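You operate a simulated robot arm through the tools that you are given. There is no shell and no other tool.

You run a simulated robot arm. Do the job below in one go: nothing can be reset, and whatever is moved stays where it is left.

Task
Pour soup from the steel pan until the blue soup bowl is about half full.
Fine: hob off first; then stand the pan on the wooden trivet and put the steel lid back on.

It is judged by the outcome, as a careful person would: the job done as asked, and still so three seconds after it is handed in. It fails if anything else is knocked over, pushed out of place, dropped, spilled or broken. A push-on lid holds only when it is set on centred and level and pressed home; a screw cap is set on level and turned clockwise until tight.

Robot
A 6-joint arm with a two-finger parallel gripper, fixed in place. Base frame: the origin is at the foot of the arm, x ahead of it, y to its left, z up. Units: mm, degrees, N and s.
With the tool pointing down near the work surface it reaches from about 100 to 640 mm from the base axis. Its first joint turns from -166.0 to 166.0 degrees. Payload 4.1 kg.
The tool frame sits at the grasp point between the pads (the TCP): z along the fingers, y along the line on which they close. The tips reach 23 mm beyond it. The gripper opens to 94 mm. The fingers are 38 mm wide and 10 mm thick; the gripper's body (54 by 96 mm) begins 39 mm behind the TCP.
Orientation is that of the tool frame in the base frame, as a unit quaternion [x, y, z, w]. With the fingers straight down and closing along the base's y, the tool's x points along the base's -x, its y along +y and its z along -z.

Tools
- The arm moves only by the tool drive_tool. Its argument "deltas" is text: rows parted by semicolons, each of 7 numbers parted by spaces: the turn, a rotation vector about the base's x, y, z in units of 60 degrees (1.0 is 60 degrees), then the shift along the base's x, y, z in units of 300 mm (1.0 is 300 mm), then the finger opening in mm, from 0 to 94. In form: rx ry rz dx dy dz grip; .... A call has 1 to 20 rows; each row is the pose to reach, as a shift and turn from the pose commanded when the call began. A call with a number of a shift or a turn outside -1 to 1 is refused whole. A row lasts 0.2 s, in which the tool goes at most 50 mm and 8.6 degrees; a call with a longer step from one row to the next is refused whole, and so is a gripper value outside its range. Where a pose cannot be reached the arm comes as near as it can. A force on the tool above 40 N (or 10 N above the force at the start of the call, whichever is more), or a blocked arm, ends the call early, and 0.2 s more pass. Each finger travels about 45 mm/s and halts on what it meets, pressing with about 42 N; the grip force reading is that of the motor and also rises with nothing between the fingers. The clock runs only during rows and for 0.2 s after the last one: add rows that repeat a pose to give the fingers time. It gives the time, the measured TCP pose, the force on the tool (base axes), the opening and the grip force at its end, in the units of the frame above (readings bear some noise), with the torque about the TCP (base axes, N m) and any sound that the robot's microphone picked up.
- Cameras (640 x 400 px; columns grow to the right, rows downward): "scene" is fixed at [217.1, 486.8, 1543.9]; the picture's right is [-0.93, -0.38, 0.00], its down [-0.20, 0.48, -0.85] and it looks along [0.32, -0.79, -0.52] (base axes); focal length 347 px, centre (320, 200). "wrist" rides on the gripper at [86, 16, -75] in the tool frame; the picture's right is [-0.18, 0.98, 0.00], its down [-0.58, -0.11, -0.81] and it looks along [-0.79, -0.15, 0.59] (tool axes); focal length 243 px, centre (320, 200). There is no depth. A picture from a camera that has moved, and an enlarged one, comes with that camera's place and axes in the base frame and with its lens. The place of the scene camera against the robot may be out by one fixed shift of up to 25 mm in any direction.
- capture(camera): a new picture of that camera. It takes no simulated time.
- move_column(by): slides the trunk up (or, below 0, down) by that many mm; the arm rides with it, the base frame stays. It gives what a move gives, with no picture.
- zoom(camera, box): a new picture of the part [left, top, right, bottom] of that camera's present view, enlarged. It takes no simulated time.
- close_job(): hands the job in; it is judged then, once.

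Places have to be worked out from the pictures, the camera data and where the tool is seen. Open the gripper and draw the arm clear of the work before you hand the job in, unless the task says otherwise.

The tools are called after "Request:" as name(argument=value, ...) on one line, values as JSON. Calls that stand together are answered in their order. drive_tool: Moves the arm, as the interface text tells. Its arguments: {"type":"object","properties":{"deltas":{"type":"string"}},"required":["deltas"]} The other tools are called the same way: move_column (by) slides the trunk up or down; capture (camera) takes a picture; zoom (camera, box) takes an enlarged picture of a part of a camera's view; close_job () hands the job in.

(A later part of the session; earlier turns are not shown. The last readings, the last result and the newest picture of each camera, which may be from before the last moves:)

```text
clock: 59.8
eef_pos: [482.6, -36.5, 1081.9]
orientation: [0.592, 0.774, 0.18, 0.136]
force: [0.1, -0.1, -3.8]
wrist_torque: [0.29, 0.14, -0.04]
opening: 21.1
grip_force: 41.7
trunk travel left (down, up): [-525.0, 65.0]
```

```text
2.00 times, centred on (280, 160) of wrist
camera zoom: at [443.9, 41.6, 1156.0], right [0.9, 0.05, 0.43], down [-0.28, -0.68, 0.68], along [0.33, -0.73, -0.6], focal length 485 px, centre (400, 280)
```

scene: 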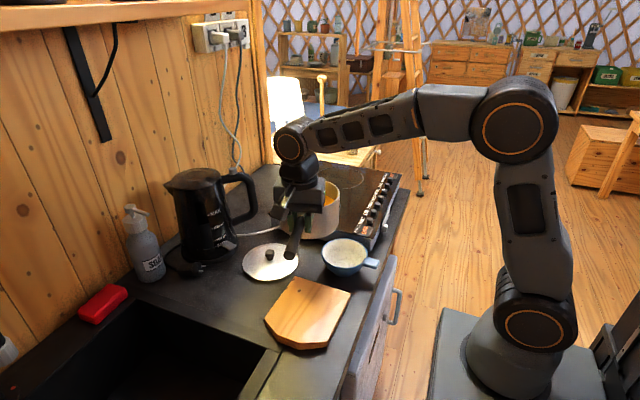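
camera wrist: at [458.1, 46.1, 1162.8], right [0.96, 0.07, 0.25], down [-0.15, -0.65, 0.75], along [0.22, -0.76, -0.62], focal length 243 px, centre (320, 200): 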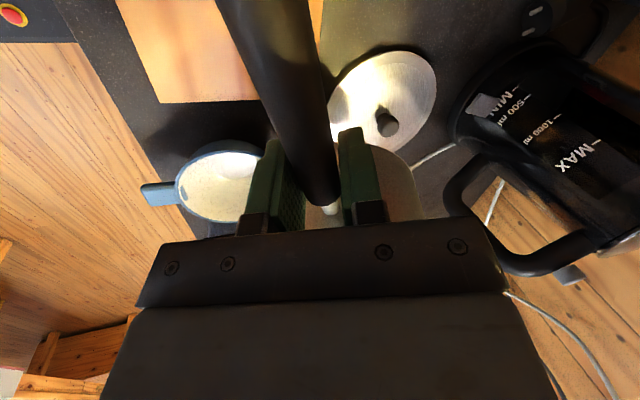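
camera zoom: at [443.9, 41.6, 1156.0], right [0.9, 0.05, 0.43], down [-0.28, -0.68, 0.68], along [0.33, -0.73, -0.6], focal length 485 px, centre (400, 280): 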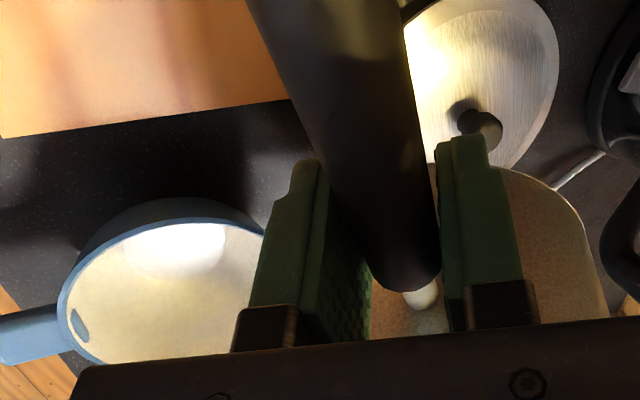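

Still dry at about 26°. I'll tilt another 2°.

Request:
drive_tool(deltas="0.004 -0.016 0 0 0 0 0; 0.0081 -0.0323 0 0 0 0 0; 0.0081 -0.0323 0 0 0 0 0; 0.0081 -0.0323 0 0 0 0 0")

Request:
zoom(camera="scene", box=[270, 170, 390, 290])

Request:
zoom(camera="wrist", box=[120, 80, 440, 240])

```text
clock: 60.8
eef_pos: [483.9, -39.0, 1082.3]
orientation: [0.589, 0.771, 0.193, 0.146]
force: [0.5, -0.4, -4.2]
wrist_torque: [0.3, 0.17, -0.03]
opening: 21.3
grip_force: 42.3
trunk travel left (down, up): [-525.0, 65.0]
```

```text
3.33 times, centred on (330, 230) of scene
camera zoom: at [217.1, 486.8, 1543.9], right [-0.93, -0.38, 0.0], down [-0.2, 0.48, -0.85], along [0.32, -0.79, -0.52], focal length 1158 px, centre (287, 100)
```

zoom: 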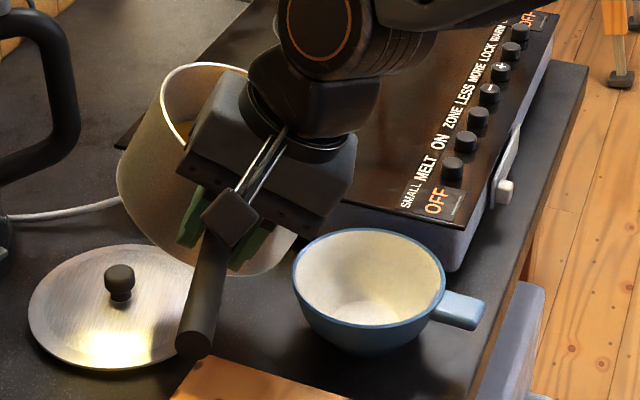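

```text
2.00 times, centred on (280, 160) of wrist
camera zoom: at [441.9, 40.2, 1155.6], right [0.89, 0.05, 0.46], down [-0.31, -0.69, 0.66], along [0.35, -0.72, -0.59], focal length 485 px, centre (400, 280)
```

zoom: 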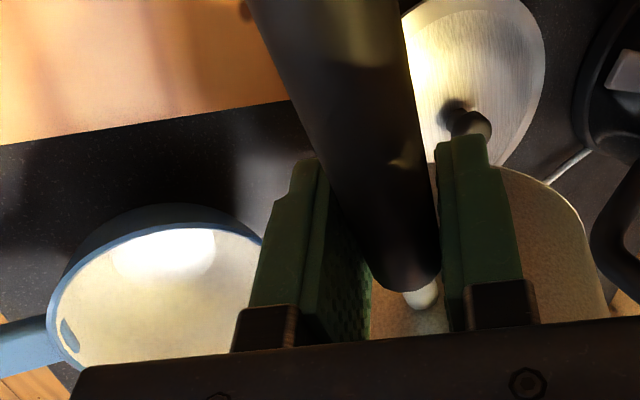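

Still no flow at 28°, though the soup line inside is moving toward the lip. I'll tilt another 2°.

Request:
drive_tool(deltas="0.004 -0.016 0 0 0 0 0; 0.0081 -0.0323 0 0 0 0 0; 0.0081 -0.0323 0 0 0 0 0; 0.0081 -0.0323 0 0 0 0 0")

Request:
zoom(camera="scene", box=[270, 170, 390, 290])

Request:
zoom(camera="wrist", box=[120, 80, 440, 240])

```text
clock: 61.8
eef_pos: [484.1, -36.0, 1082.1]
orientation: [0.587, 0.766, 0.207, 0.157]
force: [0.0, 0.0, -3.9]
wrist_torque: [0.28, 0.17, -0.04]
opening: 21.3
grip_force: 42.4
trunk travel left (down, up): [-525.0, 65.0]
```

```text
3.33 times, centred on (330, 230) of scene
camera zoom: at [217.1, 486.8, 1543.9], right [-0.93, -0.38, 0.0], down [-0.2, 0.48, -0.85], along [0.32, -0.79, -0.52], focal length 1158 px, centre (287, 100)
```

zoom: 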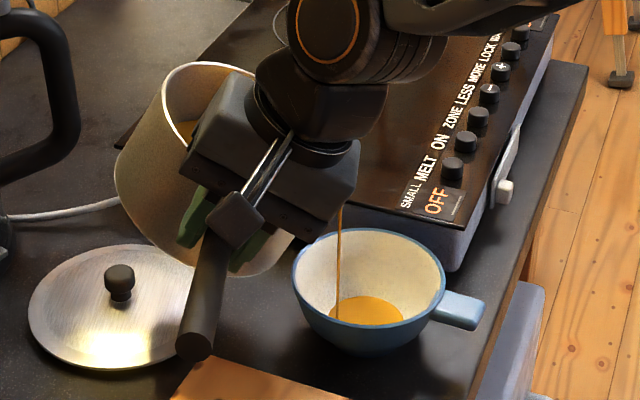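

```text
2.00 times, centred on (280, 160) of wrist
camera zoom: at [438.9, 40.7, 1154.8], right [0.87, 0.04, 0.49], down [-0.33, -0.69, 0.64], along [0.37, -0.72, -0.59], focal length 485 px, centre (400, 280)
```

zoom: 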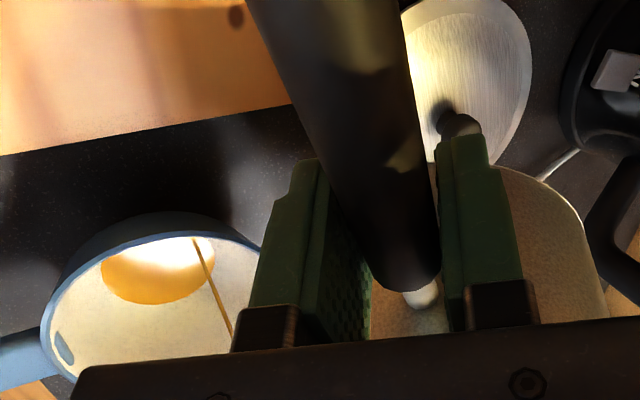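

Soup is now falling in a thin stream well inside the bowl. I'll hold the tilt for a short time and watch the level.

Request:
drive_tool(deltas="0 0 0 0 0 0 0; 0 0 0 0 0 0 0")

Request:
zoom(camera="scene", box=[310, 210, 390, 280])

Request:
zoom(camera="wrist", box=[120, 80, 440, 240])

```text
clock: 62.4
eef_pos: [481.9, -35.7, 1081.7]
orientation: [0.587, 0.768, 0.206, 0.156]
force: [-0.3, 0.2, -4.8]
wrist_torque: [0.26, 0.14, -0.01]
opening: 21.3
grip_force: 42.4
trunk travel left (down, up): [-525.0, 65.0]
```

```text
5.71 times, centred on (350, 245) of scene
camera zoom: at [217.1, 486.8, 1543.9], right [-0.93, -0.38, 0.0], down [-0.2, 0.48, -0.85], along [0.32, -0.79, -0.52], focal length 1985 px, centre (149, -57)
```

zoom: 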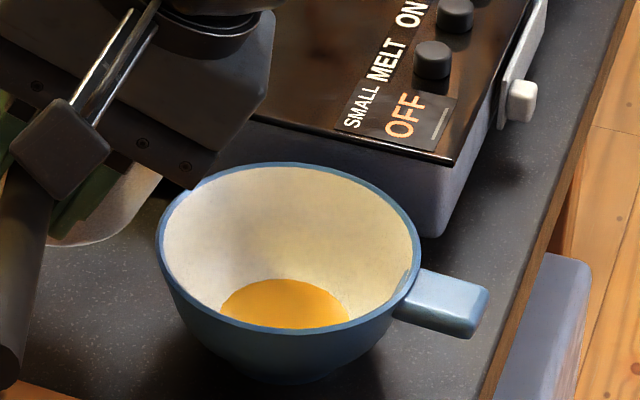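

```text
2.00 times, centred on (280, 160) of wrist
camera zoom: at [438.9, 40.7, 1154.9], right [0.87, 0.04, 0.49], down [-0.33, -0.69, 0.64], along [0.37, -0.72, -0.59], focal length 485 px, centre (400, 280)
```

zoom: 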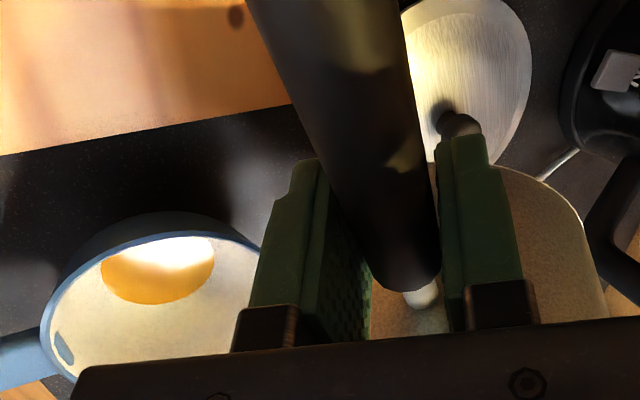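

The flow stopped, so the poured amount follows the tilt angle. The bowl holds only a shallow puddle, so I'll add about 2° more.

Request:
drive_tool(deltas="0.004 -0.016 0 0 0 0 0; 0.0081 -0.0323 0 0 0 0 0; 0.0081 -0.0323 0 0 0 0 0; 0.0081 -0.0323 0 0 0 0 0; 0.0081 -0.0323 0 0 0 0 0")

Request:
zoom(camera="scene", box=[310, 210, 390, 280])

Request:
zoom(camera="wrist", box=[120, 80, 440, 240])

```text
clock: 63.6
eef_pos: [482.9, -36.8, 1080.7]
orientation: [0.584, 0.764, 0.219, 0.167]
force: [-0.4, -0.1, -3.3]
wrist_torque: [0.3, 0.17, 0.03]
opening: 21.2
grip_force: 42.3
trunk travel left (down, up): [-525.0, 65.0]
```

```text
5.71 times, centred on (350, 245) of scene
camera zoom: at [217.1, 486.8, 1543.9], right [-0.93, -0.38, 0.0], down [-0.2, 0.48, -0.85], along [0.32, -0.79, -0.52], focal length 1985 px, centre (149, -57)
```

zoom: 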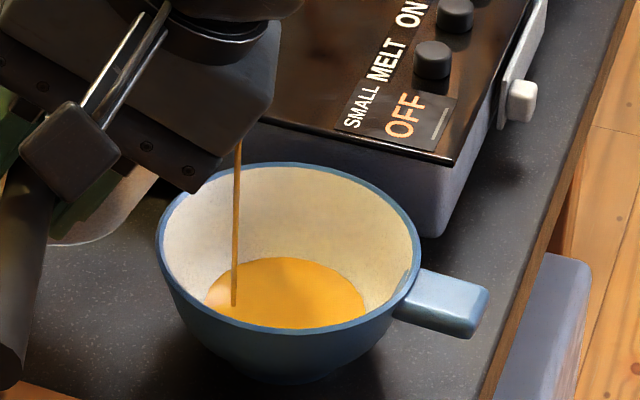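

```text
2.00 times, centred on (280, 160) of wrist
camera zoom: at [436.1, 40.3, 1154.4], right [0.85, 0.04, 0.52], down [-0.35, -0.7, 0.63], along [0.39, -0.71, -0.58], focal length 485 px, centre (400, 280)
```

zoom: 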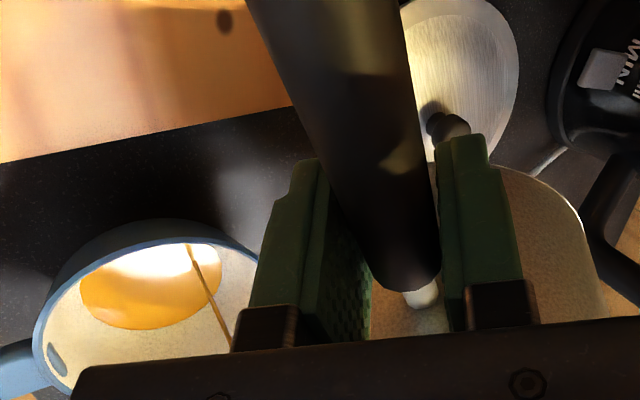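

The level is rising nicely, with a surface roughly 32 mm below the rim. I'll hold to let the stream finish, then add another ~1.5°.

Request:
drive_tool(deltas="0 0 0 0 0 0 0; 0.003 -0.012 0 0 0 0 0; 0.006 -0.0243 0 0 0 0 0; 0.006 -0.0243 0 0 0 0 0; 0.006 -0.0243 0 0 0 0 0; 0.006 -0.0243 0 0 0 0 0")

Request:
zoom(camera="scene", box=[310, 210, 390, 280])

Request:
zoom(camera="wrist", box=[120, 80, 440, 240])

```text
clock: 65.0
eef_pos: [482.0, -34.7, 1081.6]
orientation: [0.582, 0.761, 0.229, 0.175]
force: [-0.3, -0.4, -4.6]
wrist_torque: [0.31, 0.15, 0.02]
opening: 21.2
grip_force: 42.2
trunk travel left (down, up): [-525.0, 65.0]
```

```text
5.71 times, centred on (350, 245) of scene
camera zoom: at [217.1, 486.8, 1543.9], right [-0.93, -0.38, 0.0], down [-0.2, 0.48, -0.85], along [0.32, -0.79, -0.52], focal length 1985 px, centre (149, -57)
```

zoom: 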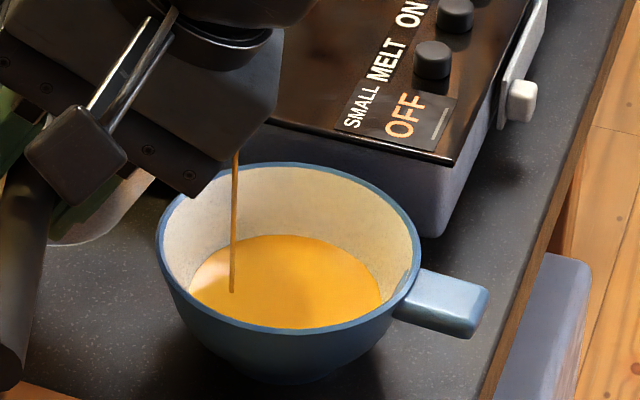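

```text
2.00 times, centred on (280, 160) of wrist
camera zoom: at [434.3, 40.1, 1153.6], right [0.84, 0.04, 0.54], down [-0.37, -0.7, 0.61], along [0.4, -0.71, -0.58], focal length 485 px, centre (400, 280)
```

zoom: 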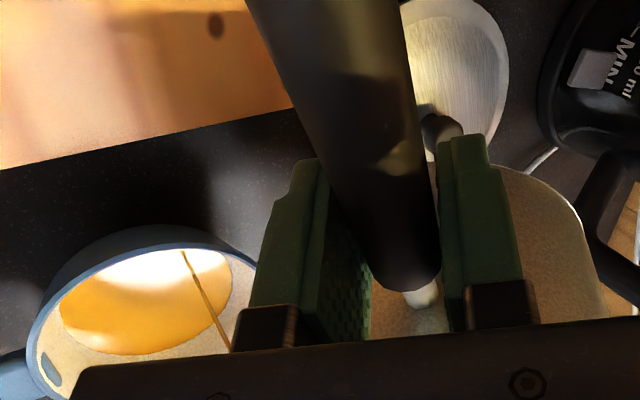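

The surface is now about 193 px wide against a 262 px rim, roughly 40% of the depth. I'll let the stream finish and see where it settles.

Request:
drive_tool(deltas="0 0 0 0 0 0 0; 0 0 0 0 0 0 0; 0 0 0 0 0 0 0")

Request:
zoom(camera="scene", box=[310, 210, 390, 280])

Request:
zoom(camera="wrist", box=[120, 80, 440, 240])

```text
clock: 65.8
eef_pos: [482.4, -35.9, 1080.0]
orientation: [0.582, 0.76, 0.229, 0.175]
force: [-0.3, -0.2, -2.9]
wrist_torque: [0.27, 0.15, 0.01]
opening: 21.2
grip_force: 42.0
trunk travel left (down, up): [-525.0, 65.0]
```

```text
5.71 times, centred on (350, 245) of scene
camera zoom: at [217.1, 486.8, 1543.9], right [-0.93, -0.38, 0.0], down [-0.2, 0.48, -0.85], along [0.32, -0.79, -0.52], focal length 1985 px, centre (149, -57)
```

zoom: 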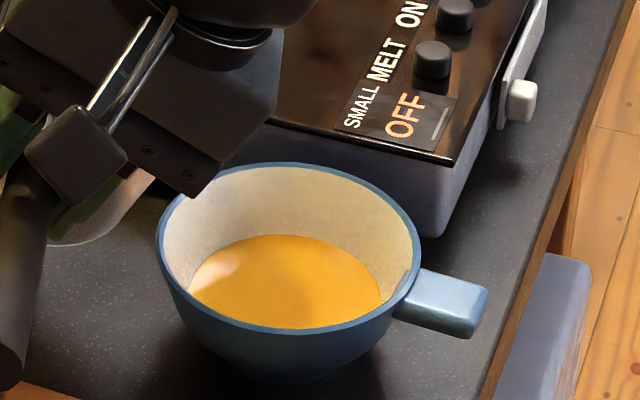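

```text
2.00 times, centred on (280, 160) of wrist
camera zoom: at [434.3, 40.1, 1153.6], right [0.84, 0.04, 0.54], down [-0.36, -0.7, 0.61], along [0.4, -0.71, -0.58], focal length 485 px, centre (400, 280)
```

zoom: 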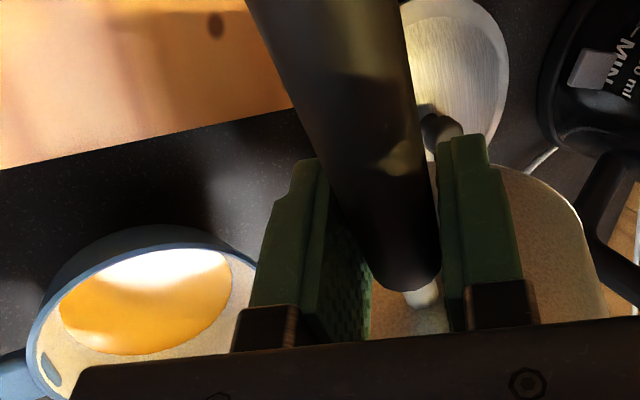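

It has settled at a surface about z≈936, 30 mm below the rim (about 40% of depth, ~30% of volume). I'll add 1.3° more and re-measure.

Request:
drive_tool(deltas="0.0026 -0.0105 0 0 0 0 0; 0.0052 -0.021 0 0 0 0 0; 0.0052 -0.021 0 0 0 0 0; 0.0052 -0.021 0 0 0 0 0; 0.0052 -0.021 0 0 0 0 0; 0.0052 -0.021 0 0 0 0 0; 0.0052 -0.021 0 0 0 0 0")

Request:
zoom(camera="scene", box=[310, 210, 390, 280])

Request:
zoom(camera="wrist", box=[120, 80, 440, 240])

```text
clock: 67.4
eef_pos: [482.9, -36.5, 1081.0]
orientation: [0.58, 0.758, 0.238, 0.182]
force: [0.3, -0.9, -4.5]
wrist_torque: [0.27, 0.18, 0.03]
opening: 21.3
grip_force: 41.7
trunk travel left (down, up): [-525.0, 65.0]
```

```text
5.71 times, centred on (350, 245) of scene
camera zoom: at [217.1, 486.8, 1543.9], right [-0.93, -0.38, 0.0], down [-0.2, 0.48, -0.85], along [0.32, -0.79, -0.52], focal length 1985 px, centre (149, -57)
```

zoom: 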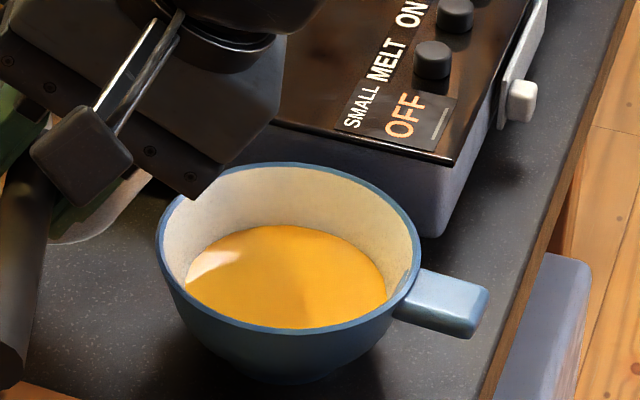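

```text
2.00 times, centred on (280, 160) of wrist
camera zoom: at [433.0, 39.0, 1152.9], right [0.83, 0.03, 0.56], down [-0.38, -0.71, 0.6], along [0.42, -0.71, -0.57], focal length 485 px, centre (400, 280)
```

zoom: 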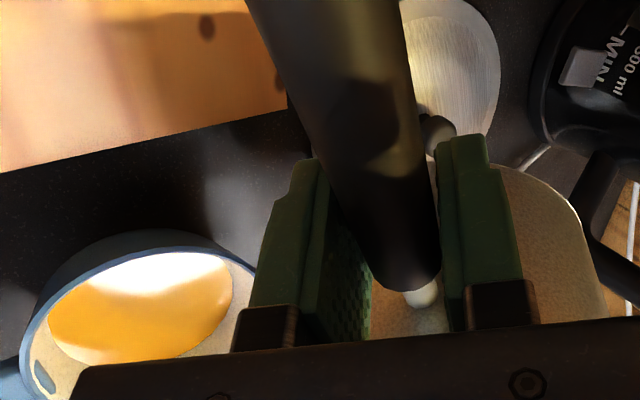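

The level is now about 27 mm below the rim — close to half the depth but nearer a third of the volume. I'll add 1.2° more so both readings bracket "half".

Request:
drive_tool(deltas="0.0024 -0.0097 0 0 0 0 0; 0.0048 -0.0194 0 0 0 0 0; 0.0048 -0.0194 0 0 0 0 0; 0.0048 -0.0194 0 0 0 0 0; 0.0048 -0.0194 0 0 0 0 0; 0.0048 -0.0194 0 0 0 0 0; 0.0048 -0.0194 0 0 0 0 0")

Request:
zoom(camera="scene", box=[310, 210, 390, 280])

Request:
zoom(camera="wrist", box=[120, 80, 440, 240])

```text
clock: 69.0
eef_pos: [483.3, -37.0, 1081.2]
orientation: [0.578, 0.755, 0.246, 0.188]
force: [0.1, 0.2, -4.2]
wrist_torque: [0.29, 0.21, 0.01]
opening: 21.1
grip_force: 41.9
trunk travel left (down, up): [-525.0, 65.0]
```

```text
5.71 times, centred on (350, 245) of scene
camera zoom: at [217.1, 486.8, 1543.9], right [-0.93, -0.38, 0.0], down [-0.2, 0.48, -0.85], along [0.32, -0.79, -0.52], focal length 1985 px, centre (149, -57)
```

zoom: 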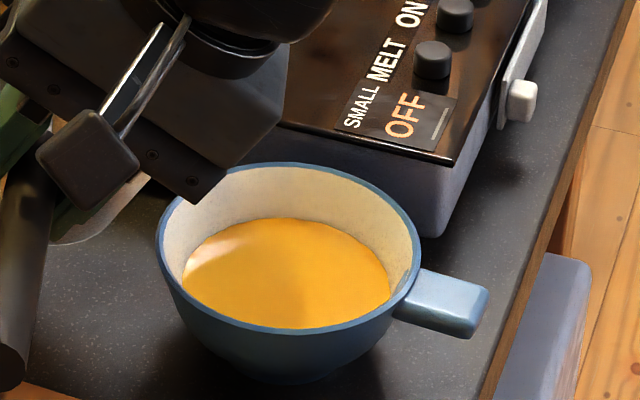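

```text
2.00 times, centred on (280, 160) of wrist
camera zoom: at [431.3, 38.6, 1151.6], right [0.82, 0.03, 0.58], down [-0.39, -0.71, 0.59], along [0.43, -0.71, -0.57], focal length 485 px, centre (400, 280)
```

zoom: 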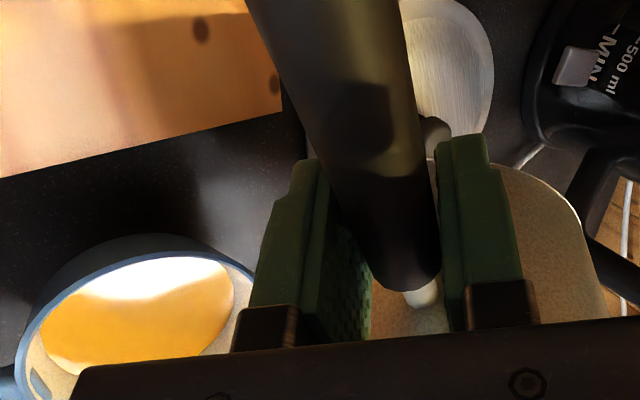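

The level is about 25 mm below the rim: around half the depth and 40% of the volume. One last small increment of about 1.1° will put it near the middle of "half full".

Request:
drive_tool(deltas="0.0022 -0.009 0 0 0 0 0; 0.0044 -0.0178 0 0 0 0 0; 0.0044 -0.0178 0 0 0 0 0; 0.0044 -0.0178 0 0 0 0 0; 0.0044 -0.0178 0 0 0 0 0; 0.0044 -0.0178 0 0 0 0 0; 0.0044 -0.0178 0 0 0 0 0")

Request:
zoom(camera="scene", box=[310, 210, 390, 280])

Request:
zoom(camera="wrist", box=[120, 80, 440, 240])

```text
clock: 70.6
eef_pos: [482.1, -36.6, 1080.5]
orientation: [0.576, 0.753, 0.253, 0.192]
force: [0.7, -0.3, -3.6]
wrist_torque: [0.28, 0.18, -0.02]
opening: 21.7
grip_force: 42.0
trunk travel left (down, up): [-525.0, 65.0]
```

```text
5.71 times, centred on (350, 245) of scene
camera zoom: at [217.1, 486.8, 1543.9], right [-0.93, -0.38, 0.0], down [-0.2, 0.48, -0.85], along [0.32, -0.79, -0.52], focal length 1985 px, centre (149, -57)
```

zoom: 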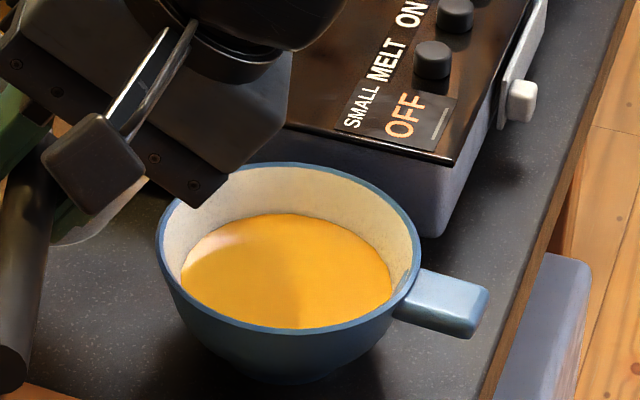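

```text
2.00 times, centred on (280, 160) of wrist
camera zoom: at [429.6, 38.5, 1150.6], right [0.8, 0.03, 0.59], down [-0.4, -0.71, 0.58], along [0.44, -0.7, -0.56], focal length 485 px, centre (400, 280)
```

zoom: 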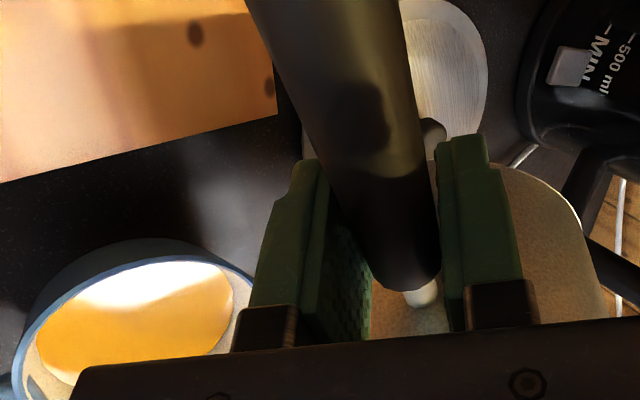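

The surface is now about 22–23 mm below the rim, roughly 57% of depth and 45% of volume, which is a good "half full". I'll smoothly roll the pan back upright (37° total) while still over the bowl.

Request:
drive_tool(deltas="-0.01 0.04 0 0 0 0 0; -0.027 0.108 0 0 0 0 0; -0.044 0.176 0 0 0 0 0; -0.061 0.244 0 0 0 0 0; -0.078 0.312 0 0 0 0.005 0; -0.095 0.38 0 0 0 0.01 0; -0.112 0.448 0 0 0 0.015 0; -0.127 0.51 0 0 0 0.02 0; -0.139 0.558 0 0 0 0.025 0; -0.146 0.587 0 0 0 0.03 0; -0.1496 0.5998 0 0 0 0.03 0; -0.1496 0.5998 0 0 0 0.03 0; -0.1496 0.5998 0 0 0 0.03 0")

Request:
capture(camera="scene")

Request:
zoom(camera="scene", box=[270, 170, 390, 290])

```text
clock: 73.4
eef_pos: [483.0, -36.0, 1089.9]
orientation: [0.608, 0.794, 0.005, -0.005]
force: [-0.1, -0.5, -4.9]
wrist_torque: [0.27, 0.05, 0.02]
opening: 21.2
grip_force: 42.3
trunk travel left (down, up): [-525.0, 65.0]
```

```text
taken
```

scene: 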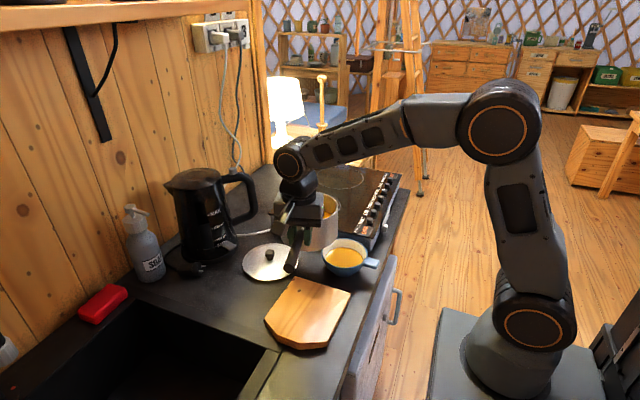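

```text
3.33 times, centred on (330, 230) of scene
camera zoom: at [217.1, 486.8, 1543.9], right [-0.93, -0.38, 0.0], down [-0.2, 0.48, -0.85], along [0.32, -0.79, -0.52], focal length 1158 px, centre (287, 100)
```

zoom: 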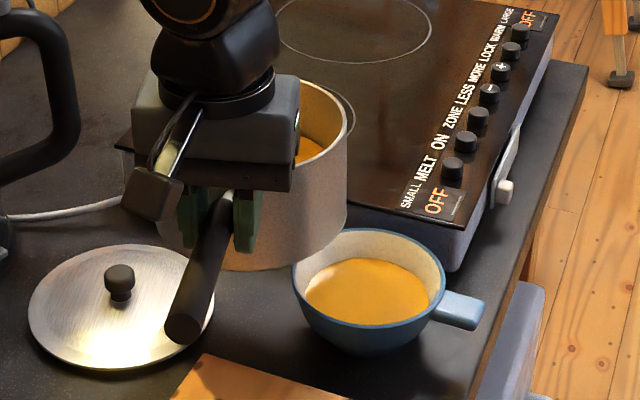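

The pan is upright, the bowl holds its soup and there are no spills. Now I'll carry the pan to over the trivet so its centre comes to about (447,-8), which needs TCP (420,101).

Request:
drive_tool(deltas="0 0 0 0 0 0.02 0; 0 0 0 -0.004 0.009 0.05 0; 0 0 0 -0.015 0.032 0.067 0; 0 0 0 -0.031 0.069 0.067 0; 0 0 0 -0.052 0.114 0.067 0; 0 0 0 -0.075 0.165 0.067 0; 0 0 0 -0.1 0.219 0.067 0; 0 0 0 -0.125 0.274 0.067 0; 0 0 0 -0.15 0.329 0.067 0; 0 0 0 -0.173 0.379 0.067 0; 0 0 0 -0.191 0.42 0.067 0; 0 0 0 -0.203 0.446 0.067 0; 0 0 0 -0.208 0.457 0.067 0; 0 0 0 -0.208 0.457 0.067 0; 0 0 0 -0.208 0.457 0.067 0")

Request:
capture(camera="scene")

Request:
capture(camera="wrist")

```text
clock: 76.6
eef_pos: [420.9, 100.9, 1108.6]
orientation: [0.609, 0.793, 0.004, -0.005]
force: [0.8, 0.2, -4.4]
wrist_torque: [0.29, 0.09, 0.04]
opening: 21.4
grip_force: 41.8
trunk travel left (down, up): [-525.0, 65.0]
```

```text
taken
```

scene: 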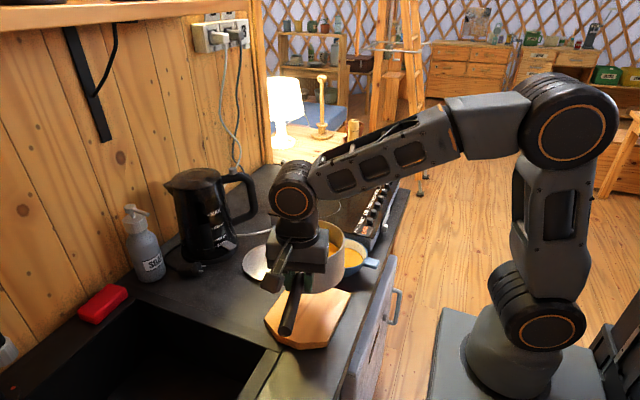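

```text
taken
camera wrist: at [414.7, 188.3, 1185.7], right [1.0, 0.08, 0.0], down [0.05, -0.6, 0.8], along [0.06, -0.8, -0.6], focal length 243 px, centre (320, 200)
```

wrist: 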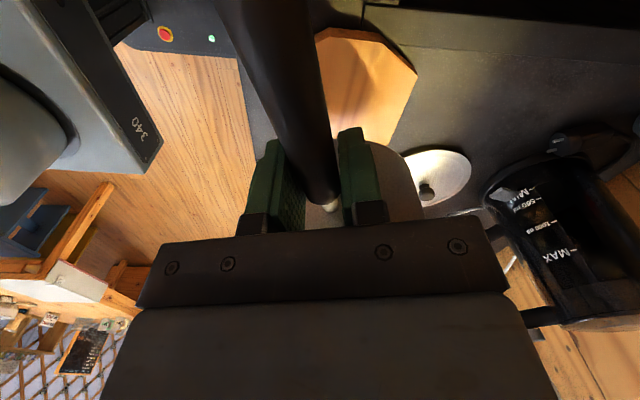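

The pan is above the trivet. I'll enlarge both views to check the alignment before lowering.

Request:
zoom(camera="wrist", box=[230, 10, 490, 220])

Request:
zoom(camera="scene", box=[230, 200, 400, 360])

```text
1.90 times, centred on (360, 115) of wrist
camera zoom: at [414.7, 188.3, 1185.7], right [1.0, 0.08, 0.0], down [0.05, -0.6, 0.8], along [0.06, -0.8, -0.6], focal length 462 px, centre (244, 362)
```

zoom: 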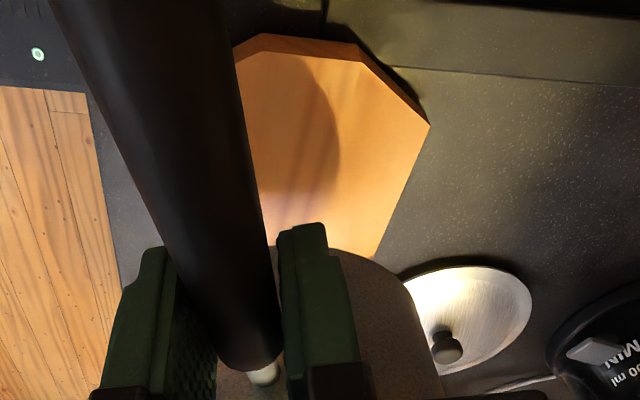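

```text
2.50 times, centred on (315, 280) of scene
camera zoom: at [217.1, 486.8, 1543.9], right [-0.93, -0.38, 0.0], down [-0.2, 0.48, -0.85], along [0.32, -0.79, -0.52], focal length 868 px, centre (332, 0)
```

zoom: 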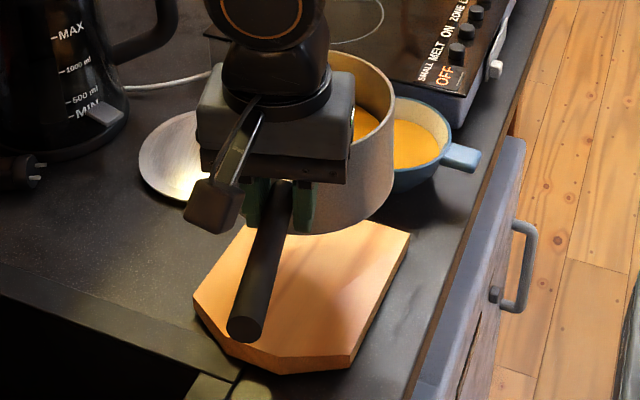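

The trivet spans x≈373–527 and y≈-84 to 95 with the far-left corners cut, so the pan centre at about (449,-4) fits well. I'll lower to roughly 10 mm above the trivet.

Request:
drive_tool(deltas="0 0 0 0.003 0.005 -0.01 0; 0 0 0 0.007 0.013 -0.04 0; 0 0 0 0.007 0.013 -0.08 0; 0 0 0 0.007 0.013 -0.13 0; 0 0 0 0.007 0.013 -0.18 0; 0 0 0 0.007 0.013 -0.23 0; 0 0 0 0.007 0.013 -0.27 0; 0 0 0 0.007 0.013 -0.3 0; 0 0 0 0.007 0.013 -0.317 0; 0 0 0 0.007 0.013 -0.32 0; 0 0 0 0.007 0.013 -0.32 0")

Request:
zoom(camera="scene", box=[230, 200, 400, 360])

Request:
zoom(camera="wrist", box=[230, 10, 490, 220])

```text
clock: 79.0
eef_pos: [422.7, 105.5, 1013.1]
orientation: [0.609, 0.793, 0.005, -0.005]
force: [-0.1, -0.6, -3.6]
wrist_torque: [0.29, 0.07, -0.01]
opening: 21.3
grip_force: 42.0
trunk travel left (down, up): [-525.0, 65.0]
```

```text
2.50 times, centred on (315, 280) of scene
camera zoom: at [217.1, 486.8, 1543.9], right [-0.93, -0.38, 0.0], down [-0.2, 0.48, -0.85], along [0.32, -0.79, -0.52], focal length 868 px, centre (332, 0)
```

zoom: 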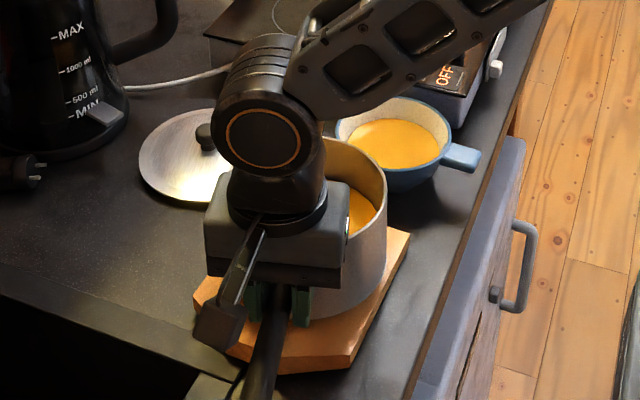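

```text
1.90 times, centred on (360, 115) of wrist
camera zoom: at [416.4, 191.6, 1090.0], right [1.0, 0.08, 0.0], down [0.05, -0.6, 0.8], along [0.06, -0.8, -0.6], focal length 462 px, centre (244, 362)
```

zoom: 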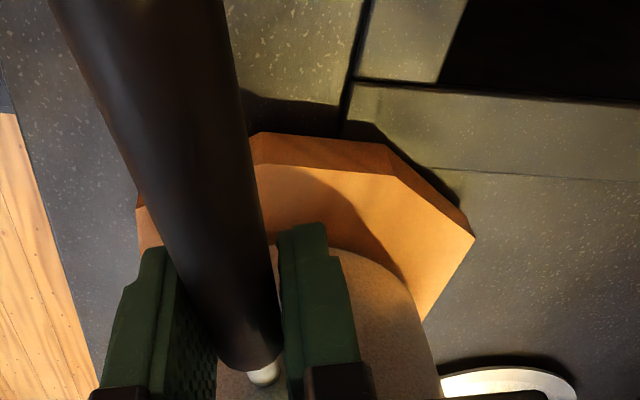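

The pan is well centred over the trivet. I'll lower in small steps to touchdown.

Request:
drive_tool(deltas="0 0 0 0 0 -0.008 0; 0 0 0 0 0 -0.016 0; 0 0 0 0 0 -0.024 0; 0 0 0 0 0 -0.024 0")

Request:
zoom(camera="scene", box=[280, 230, 380, 340])

```text
clock: 80.0
eef_pos: [421.2, 104.2, 1010.1]
orientation: [0.609, 0.793, 0.005, -0.003]
force: [-5.9, 0.7, 17.5]
wrist_torque: [-0.41, -0.4, -0.16]
opening: 21.3
grip_force: 42.1
trunk travel left (down, up): [-525.0, 65.0]
```

```text
3.64 times, centred on (330, 285) of scene
camera zoom: at [217.1, 486.8, 1543.9], right [-0.93, -0.38, 0.0], down [-0.2, 0.48, -0.85], along [0.32, -0.79, -0.52], focal length 1263 px, centre (284, -109)
```

zoom: 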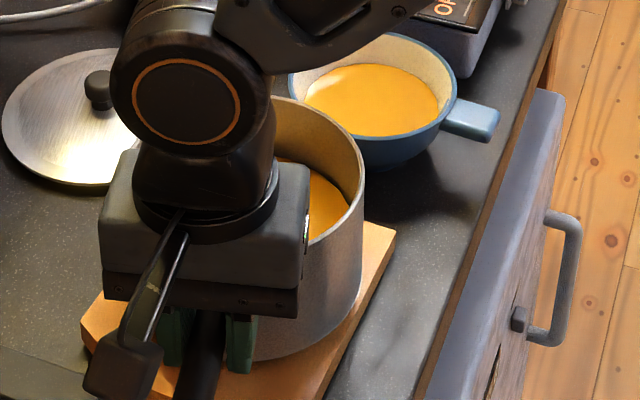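

Touchdown at TCP z≈1010 with 17 N. I'll ease the load off by about 3 mm, then open the fingers to release.

Request:
drive_tool(deltas="0 0 0 0 0 0.005 0; 0 0 0 0 0 0.009 0; 0 0 0 0 0 0.009 0; 0 0 0 0 0 0.009 0")

```text
clock: 81.0
eef_pos: [421.2, 105.4, 1008.5]
orientation: [0.61, 0.793, 0.003, -0.006]
force: [-0.4, -0.3, -3.9]
wrist_torque: [0.3, 0.1, -0.01]
opening: 20.9
grip_force: 42.5
trunk travel left (down, up): [-525.0, 65.0]
```

It reads as fully carried again, so it's hovering by a hair. I'll lower in 1 mm steps.

Request:
drive_tool(deltas="0 0 0 0 0 -0.002 0; 0 0 0 0 0 -0.004 0; 0 0 0 0 0 -0.004 0")

```text
clock: 81.8
eef_pos: [420.5, 104.2, 1009.9]
orientation: [0.608, 0.794, 0.004, -0.004]
force: [-2.4, -1.3, 7.9]
wrist_torque: [-0.22, -0.21, -0.15]
opening: 21.4
grip_force: 41.5
trunk travel left (down, up): [-525.0, 65.0]
```

The pan is resting with about 8 N of extra press. I'll back off half a millimetre and open the fingers.

Request:
drive_tool(deltas="0 0 0 0 0 0.002 0; 0 0 0 0 0 0.002 0; 0 0 0 0 0 0.002 24; 0 0 0 0 0 0.002 32; 0 0 0 0 0 0.002 44; 0 0 0 0 0 0.002 60; 0 0 0 0 0 0.002 60")

Request:
zoom(camera="wrist", box=[220, 60, 440, 240])

Request:
zoom(camera="scene", box=[240, 220, 390, 350])

```text
clock: 83.4
eef_pos: [422.4, 104.9, 1008.8]
orientation: [0.608, 0.794, 0.003, -0.004]
force: [0.6, 0.0, 0.4]
wrist_torque: [0.02, -0.02, 0.0]
opening: 60.1
grip_force: 0.1
trunk travel left (down, up): [-525.0, 65.0]
```

```text
2.22 times, centred on (330, 150) of wrist
camera zoom: at [416.4, 191.8, 1084.8], right [1.0, 0.08, 0.0], down [0.05, -0.6, 0.8], along [0.06, -0.8, -0.6], focal length 539 px, centre (298, 311)
```

zoom: 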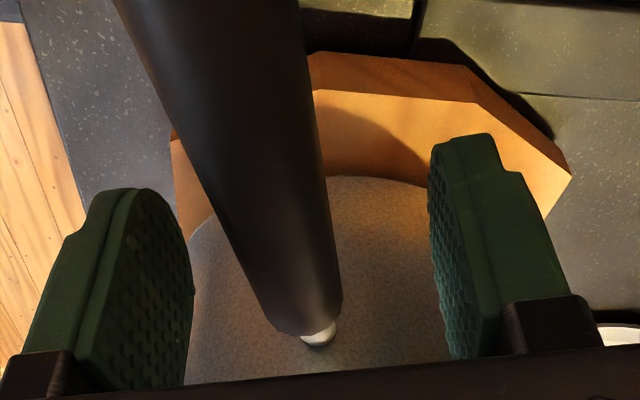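

```text
3.08 times, centred on (315, 285) of scene
camera zoom: at [217.1, 486.8, 1543.9], right [-0.93, -0.38, 0.0], down [-0.2, 0.48, -0.85], along [0.32, -0.79, -0.52], focal length 1069 px, centre (335, -62)
```

zoom: 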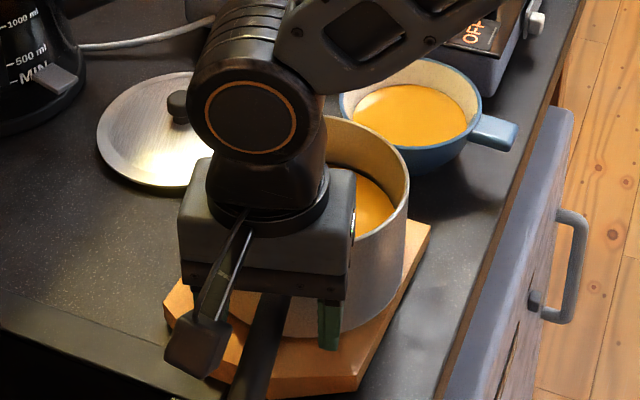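

The pan stands on the trivet, released cleanly. I'll lift straight up and then turn the tool back toward its original heading while moving to where I can view the pan rim for accurate lid placement.

Request:
drive_tool(deltas="0 0 0 0 0 0.06 60; 0 0 0 0 0 0.17 70; 0 0 0 0 0 0.3 80; 0 0 0 0 0 0.42 94; 0 0 0.125 -0.03 -0.045 0.47 94; 0 0 0.25 -0.06 -0.09 0.47 94; 0 0 0.375 -0.09 -0.136 0.47 94; 0 0 0.5 -0.12 -0.18 0.47 94; 0 0 0.625 -0.15 -0.227 0.47 94; 0 0 0.75 -0.18 -0.272 0.47 94; 0 0 0.875 -0.21 -0.318 0.47 94; 0 0 1.0 -0.237 -0.363 0.47 94; 0 0 1.0 -0.237 -0.363 0.47 94")

Request:
drive_tool(deltas="0 0 0.12 0 0 0 94; 0 0 0.25 0 0 0 94; 0 0 0.25 0 0 0 94; 0 0 0.25 0 0 0 94")

Request:
capture(camera="wrist")

Request:
capture(camera="scene")

```text
clock: 86.2
eef_pos: [351.7, -4.5, 1149.6]
orientation: [0.13, 0.992, 0.001, -0.005]
force: [0.0, -0.9, -0.2]
wrist_torque: [0.0, -0.01, 0.0]
opening: 94.2
grip_force: 0.1
trunk travel left (down, up): [-525.0, 65.0]
```

```text
clock: 87.2
eef_pos: [350.5, -5.0, 1149.9]
orientation: [0.0, 1.0, 0.0, -0.004]
force: [1.2, 0.3, 0.3]
wrist_torque: [0.03, 0.01, 0.0]
opening: 94.2
grip_force: 0.1
trunk travel left (down, up): [-525.0, 65.0]
```

```text
taken
camera wrist: at [266.6, 11.5, 1225.9], right [0.18, 0.98, 0.0], down [0.59, -0.11, 0.8], along [0.79, -0.15, -0.6], focal length 243 px, centre (320, 200)
```

wrist: 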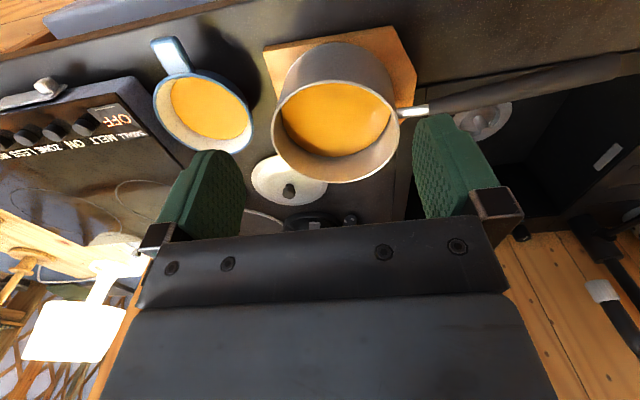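

```text
taken
```

scene: 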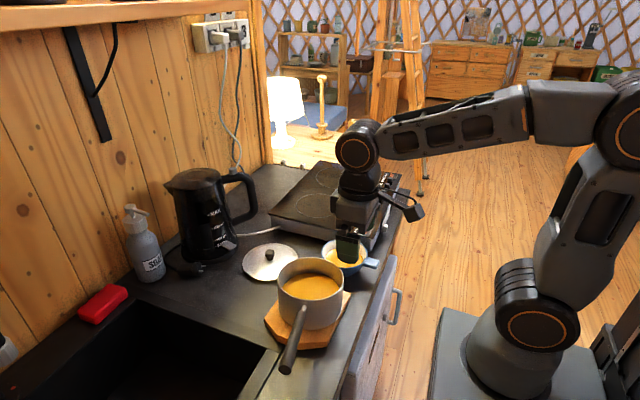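

A clear view of the pan on the trivet, the bowl and the lid. I'll enlarge to measure the pan's rim centre and the lid knob.

Request:
zoom(camera="wrist", box=[230, 20, 440, 200])

Request:
zoom(camera="wrist", box=[140, 20, 340, 220])

Request:
zoom(camera="scene", box=[230, 220, 400, 380])

```text
2.22 times, centred on (335, 110) of wrist
camera zoom: at [266.6, 11.5, 1225.9], right [0.18, 0.98, 0.0], down [0.59, -0.11, 0.8], along [0.79, -0.15, -0.6], focal length 539 px, centre (287, 400)
```

zoom: 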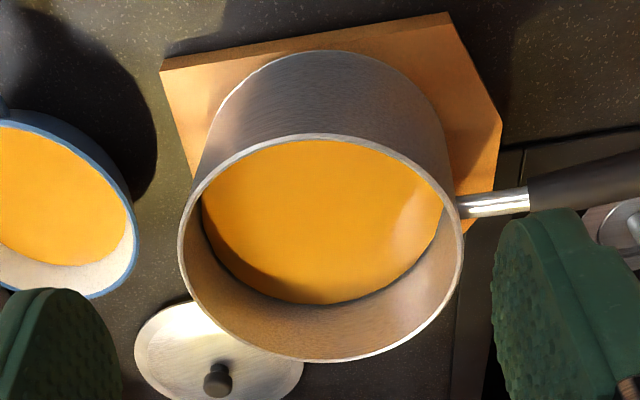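

```text
2.00 times, centred on (240, 120) of wrist
camera zoom: at [266.6, 11.5, 1225.9], right [0.18, 0.98, 0.0], down [0.59, -0.11, 0.8], along [0.79, -0.15, -0.6], focal length 485 px, centre (480, 360)
```

zoom: 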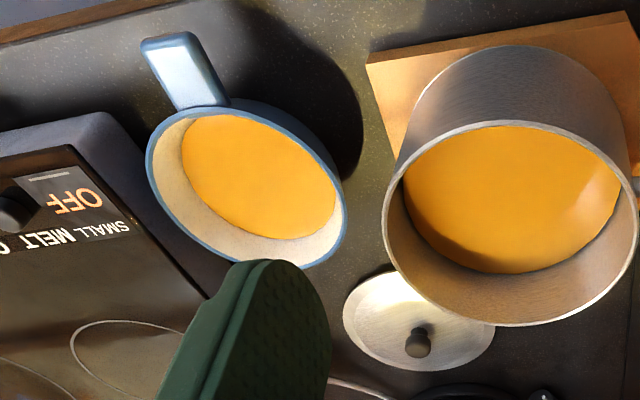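

```text
2.50 times, centred on (315, 300) of scene
camera zoom: at [217.1, 486.8, 1543.9], right [-0.93, -0.38, 0.0], down [-0.2, 0.48, -0.85], along [0.32, -0.79, -0.52], focal length 868 px, centre (332, -50)
```

zoom: 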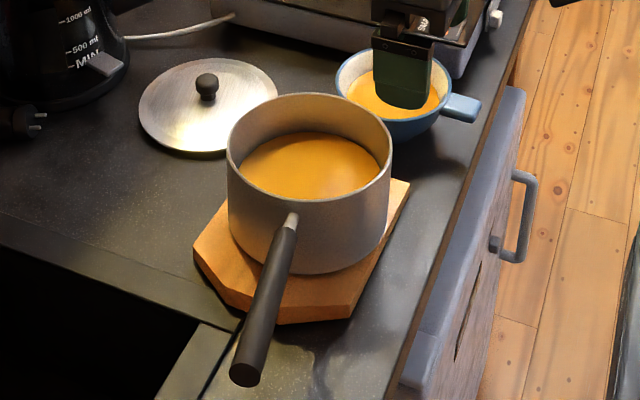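

The pan sits fully on the trivet and the soup in the bowl looks right. Rim centre estimates are (447,-2) by dead reckoning and (445.5,-5) by this view, so I'll take a closer view to refine.

Request:
drive_tool(deltas="0 0 0 0.08 0 -0.05 94; 0 0 0 0.167 0 -0.1 94; 0 0 0 0.167 0 -0.1 94; 0 0 0 0.167 0 -0.1 94")

Request:
zoom(camera="wrist", box=[220, 30, 440, 210])

```text
clock: 88.2
eef_pos: [403.5, -7.4, 1121.2]
orientation: [0.001, 1.0, 0.0, -0.005]
force: [-0.4, 0.3, 0.1]
wrist_torque: [0.0, 0.01, 0.02]
opening: 94.1
grip_force: 0.2
trunk travel left (down, up): [-525.0, 65.0]
```

```text
2.22 times, centred on (330, 120) of wrist
camera zoom: at [318.4, 10.3, 1197.2], right [0.18, 0.98, 0.0], down [0.59, -0.11, 0.8], along [0.79, -0.15, -0.6], focal length 539 px, centre (298, 378)
```

zoom: 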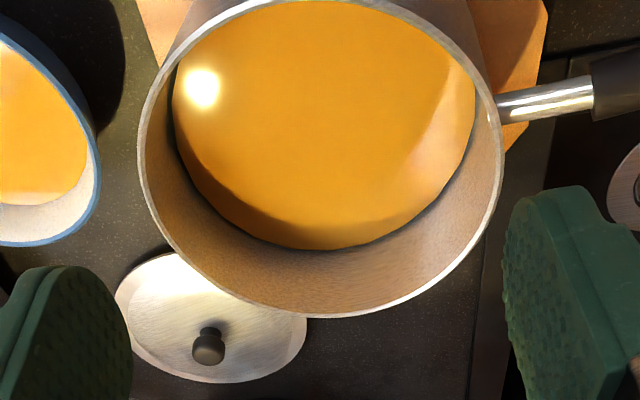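

The rim's y is well fixed at about -4.7 from this side, but its x depends on the assumed rim size. I'll rotate the tool and view from the +y side to pin down x independently.

Request:
drive_tool(deltas="0 0 -0.125 0 0.03 0.05 94; 0 0 -0.25 0 0.06 0.096 94; 0 0 -0.375 0 0.1 0.096 94; 0 0 -0.5 0 0.14 0.096 94; 0 0 -0.625 -0.004 0.18 0.096 94; 0 0 -0.75 -0.008 0.22 0.096 94; 0 0 -0.875 -0.008 0.25 0.096 94; 0 0 -1.0 -0.008 0.28 0.096 94; 0 0 -1.0 -0.008 0.28 0.096 94; 0 0 -1.0 -0.008 0.28 0.096 94")

Request:
zoom(camera="wrist", box=[230, 20, 440, 200])

```text
clock: 90.4
eef_pos: [396.6, 78.7, 1149.1]
orientation: [0.501, 0.866, 0.003, -0.005]
force: [-0.2, 0.9, 0.4]
wrist_torque: [-0.05, 0.01, -0.06]
opening: 93.9
grip_force: 0.1
trunk travel left (down, up): [-525.0, 65.0]
```

```text
2.22 times, centred on (335, 110) of wrist
camera zoom: at [369.7, 160.5, 1225.3], right [0.94, 0.33, 0.0], down [0.2, -0.57, 0.8], along [0.26, -0.75, -0.6], focal length 539 px, centre (287, 400)
```

zoom: 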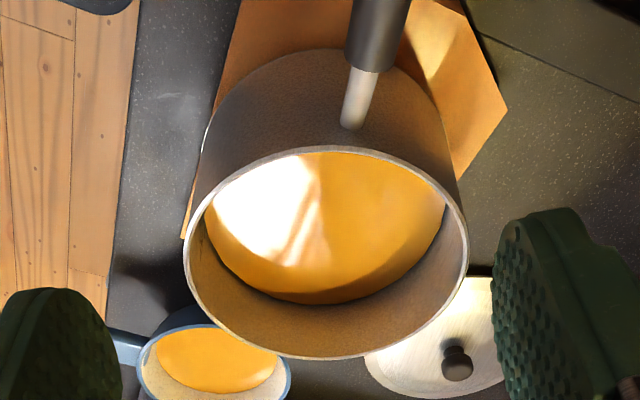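

This view gives x≈448.4; combined, the pan rim centre is about (449.4,-4.5), rim z≈1008. Two views put the lid knob at (614,-112.7). I'll swing over to it, turning back to the original heading while staying high.

Request:
drive_tool(deltas="0 0 0.1 0.06 -0.05 0 94; 0 0 0.2 0.13 -0.11 0 94; 0 0 0.3 0.2 -0.18 0 94; 0 0 0.4 0.28 -0.25 0 94; 0 0 0.5 0.36 -0.32 0 94; 0 0 0.6 0.44 -0.39 0 94; 0 0 0.7 0.52 -0.46 -0.02 94; 0 0 0.8 0.59 -0.53 -0.05 94; 0 0 0.9 0.66 -0.59 -0.09 94; 0 0 1.0 0.7 -0.638 -0.13 94; 0 0 1.0 0.705 -0.638 -0.13 94; 0 0 1.0 0.705 -0.638 -0.13 94")

Request:
capture(camera="wrist")

Request:
capture(camera="scene")

```text
clock: 93.0
eef_pos: [614.3, -116.5, 1109.1]
orientation: [0.0, 1.0, 0.002, -0.006]
force: [-0.8, 0.6, 0.0]
wrist_torque: [0.0, 0.01, 0.01]
opening: 93.9
grip_force: 0.1
trunk travel left (down, up): [-525.0, 65.0]
```

```text
taken
camera wrist: at [530.1, -101.5, 1185.4], right [0.18, 0.98, 0.0], down [0.59, -0.11, 0.8], along [0.79, -0.15, -0.6], focal length 243 px, centre (320, 200)
```

wrist: 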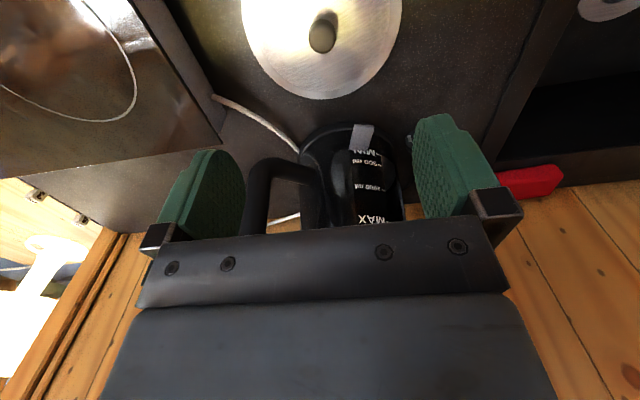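

```text
taken
```

scene: 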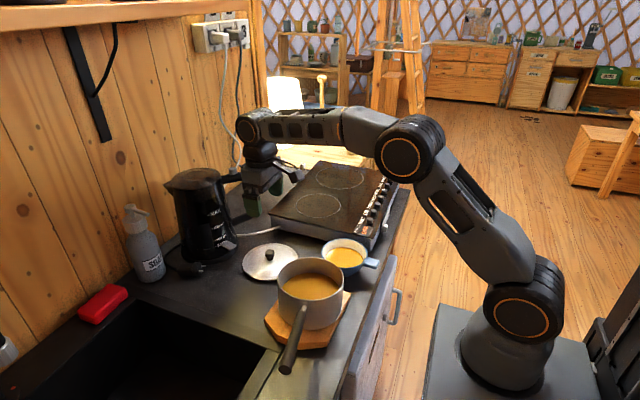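

The knob is almost directly under the tool. I'll enlarge to fix the last couple of millimetres before descending.

Request:
zoom(camera="wrist", box=[220, 0, 420, 110])

```text
3.20 times, centred on (320, 55) of wrist
camera zoom: at [530.1, -101.5, 1185.4], right [0.18, 0.98, 0.0], down [0.59, -0.11, 0.8], along [0.79, -0.15, -0.6], focal length 776 px, centre (320, 664)
```

zoom: 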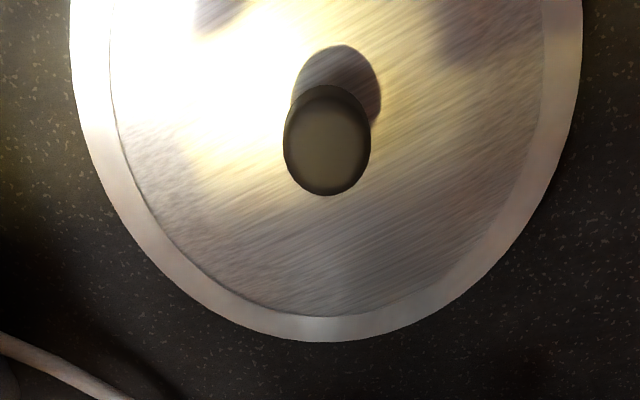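

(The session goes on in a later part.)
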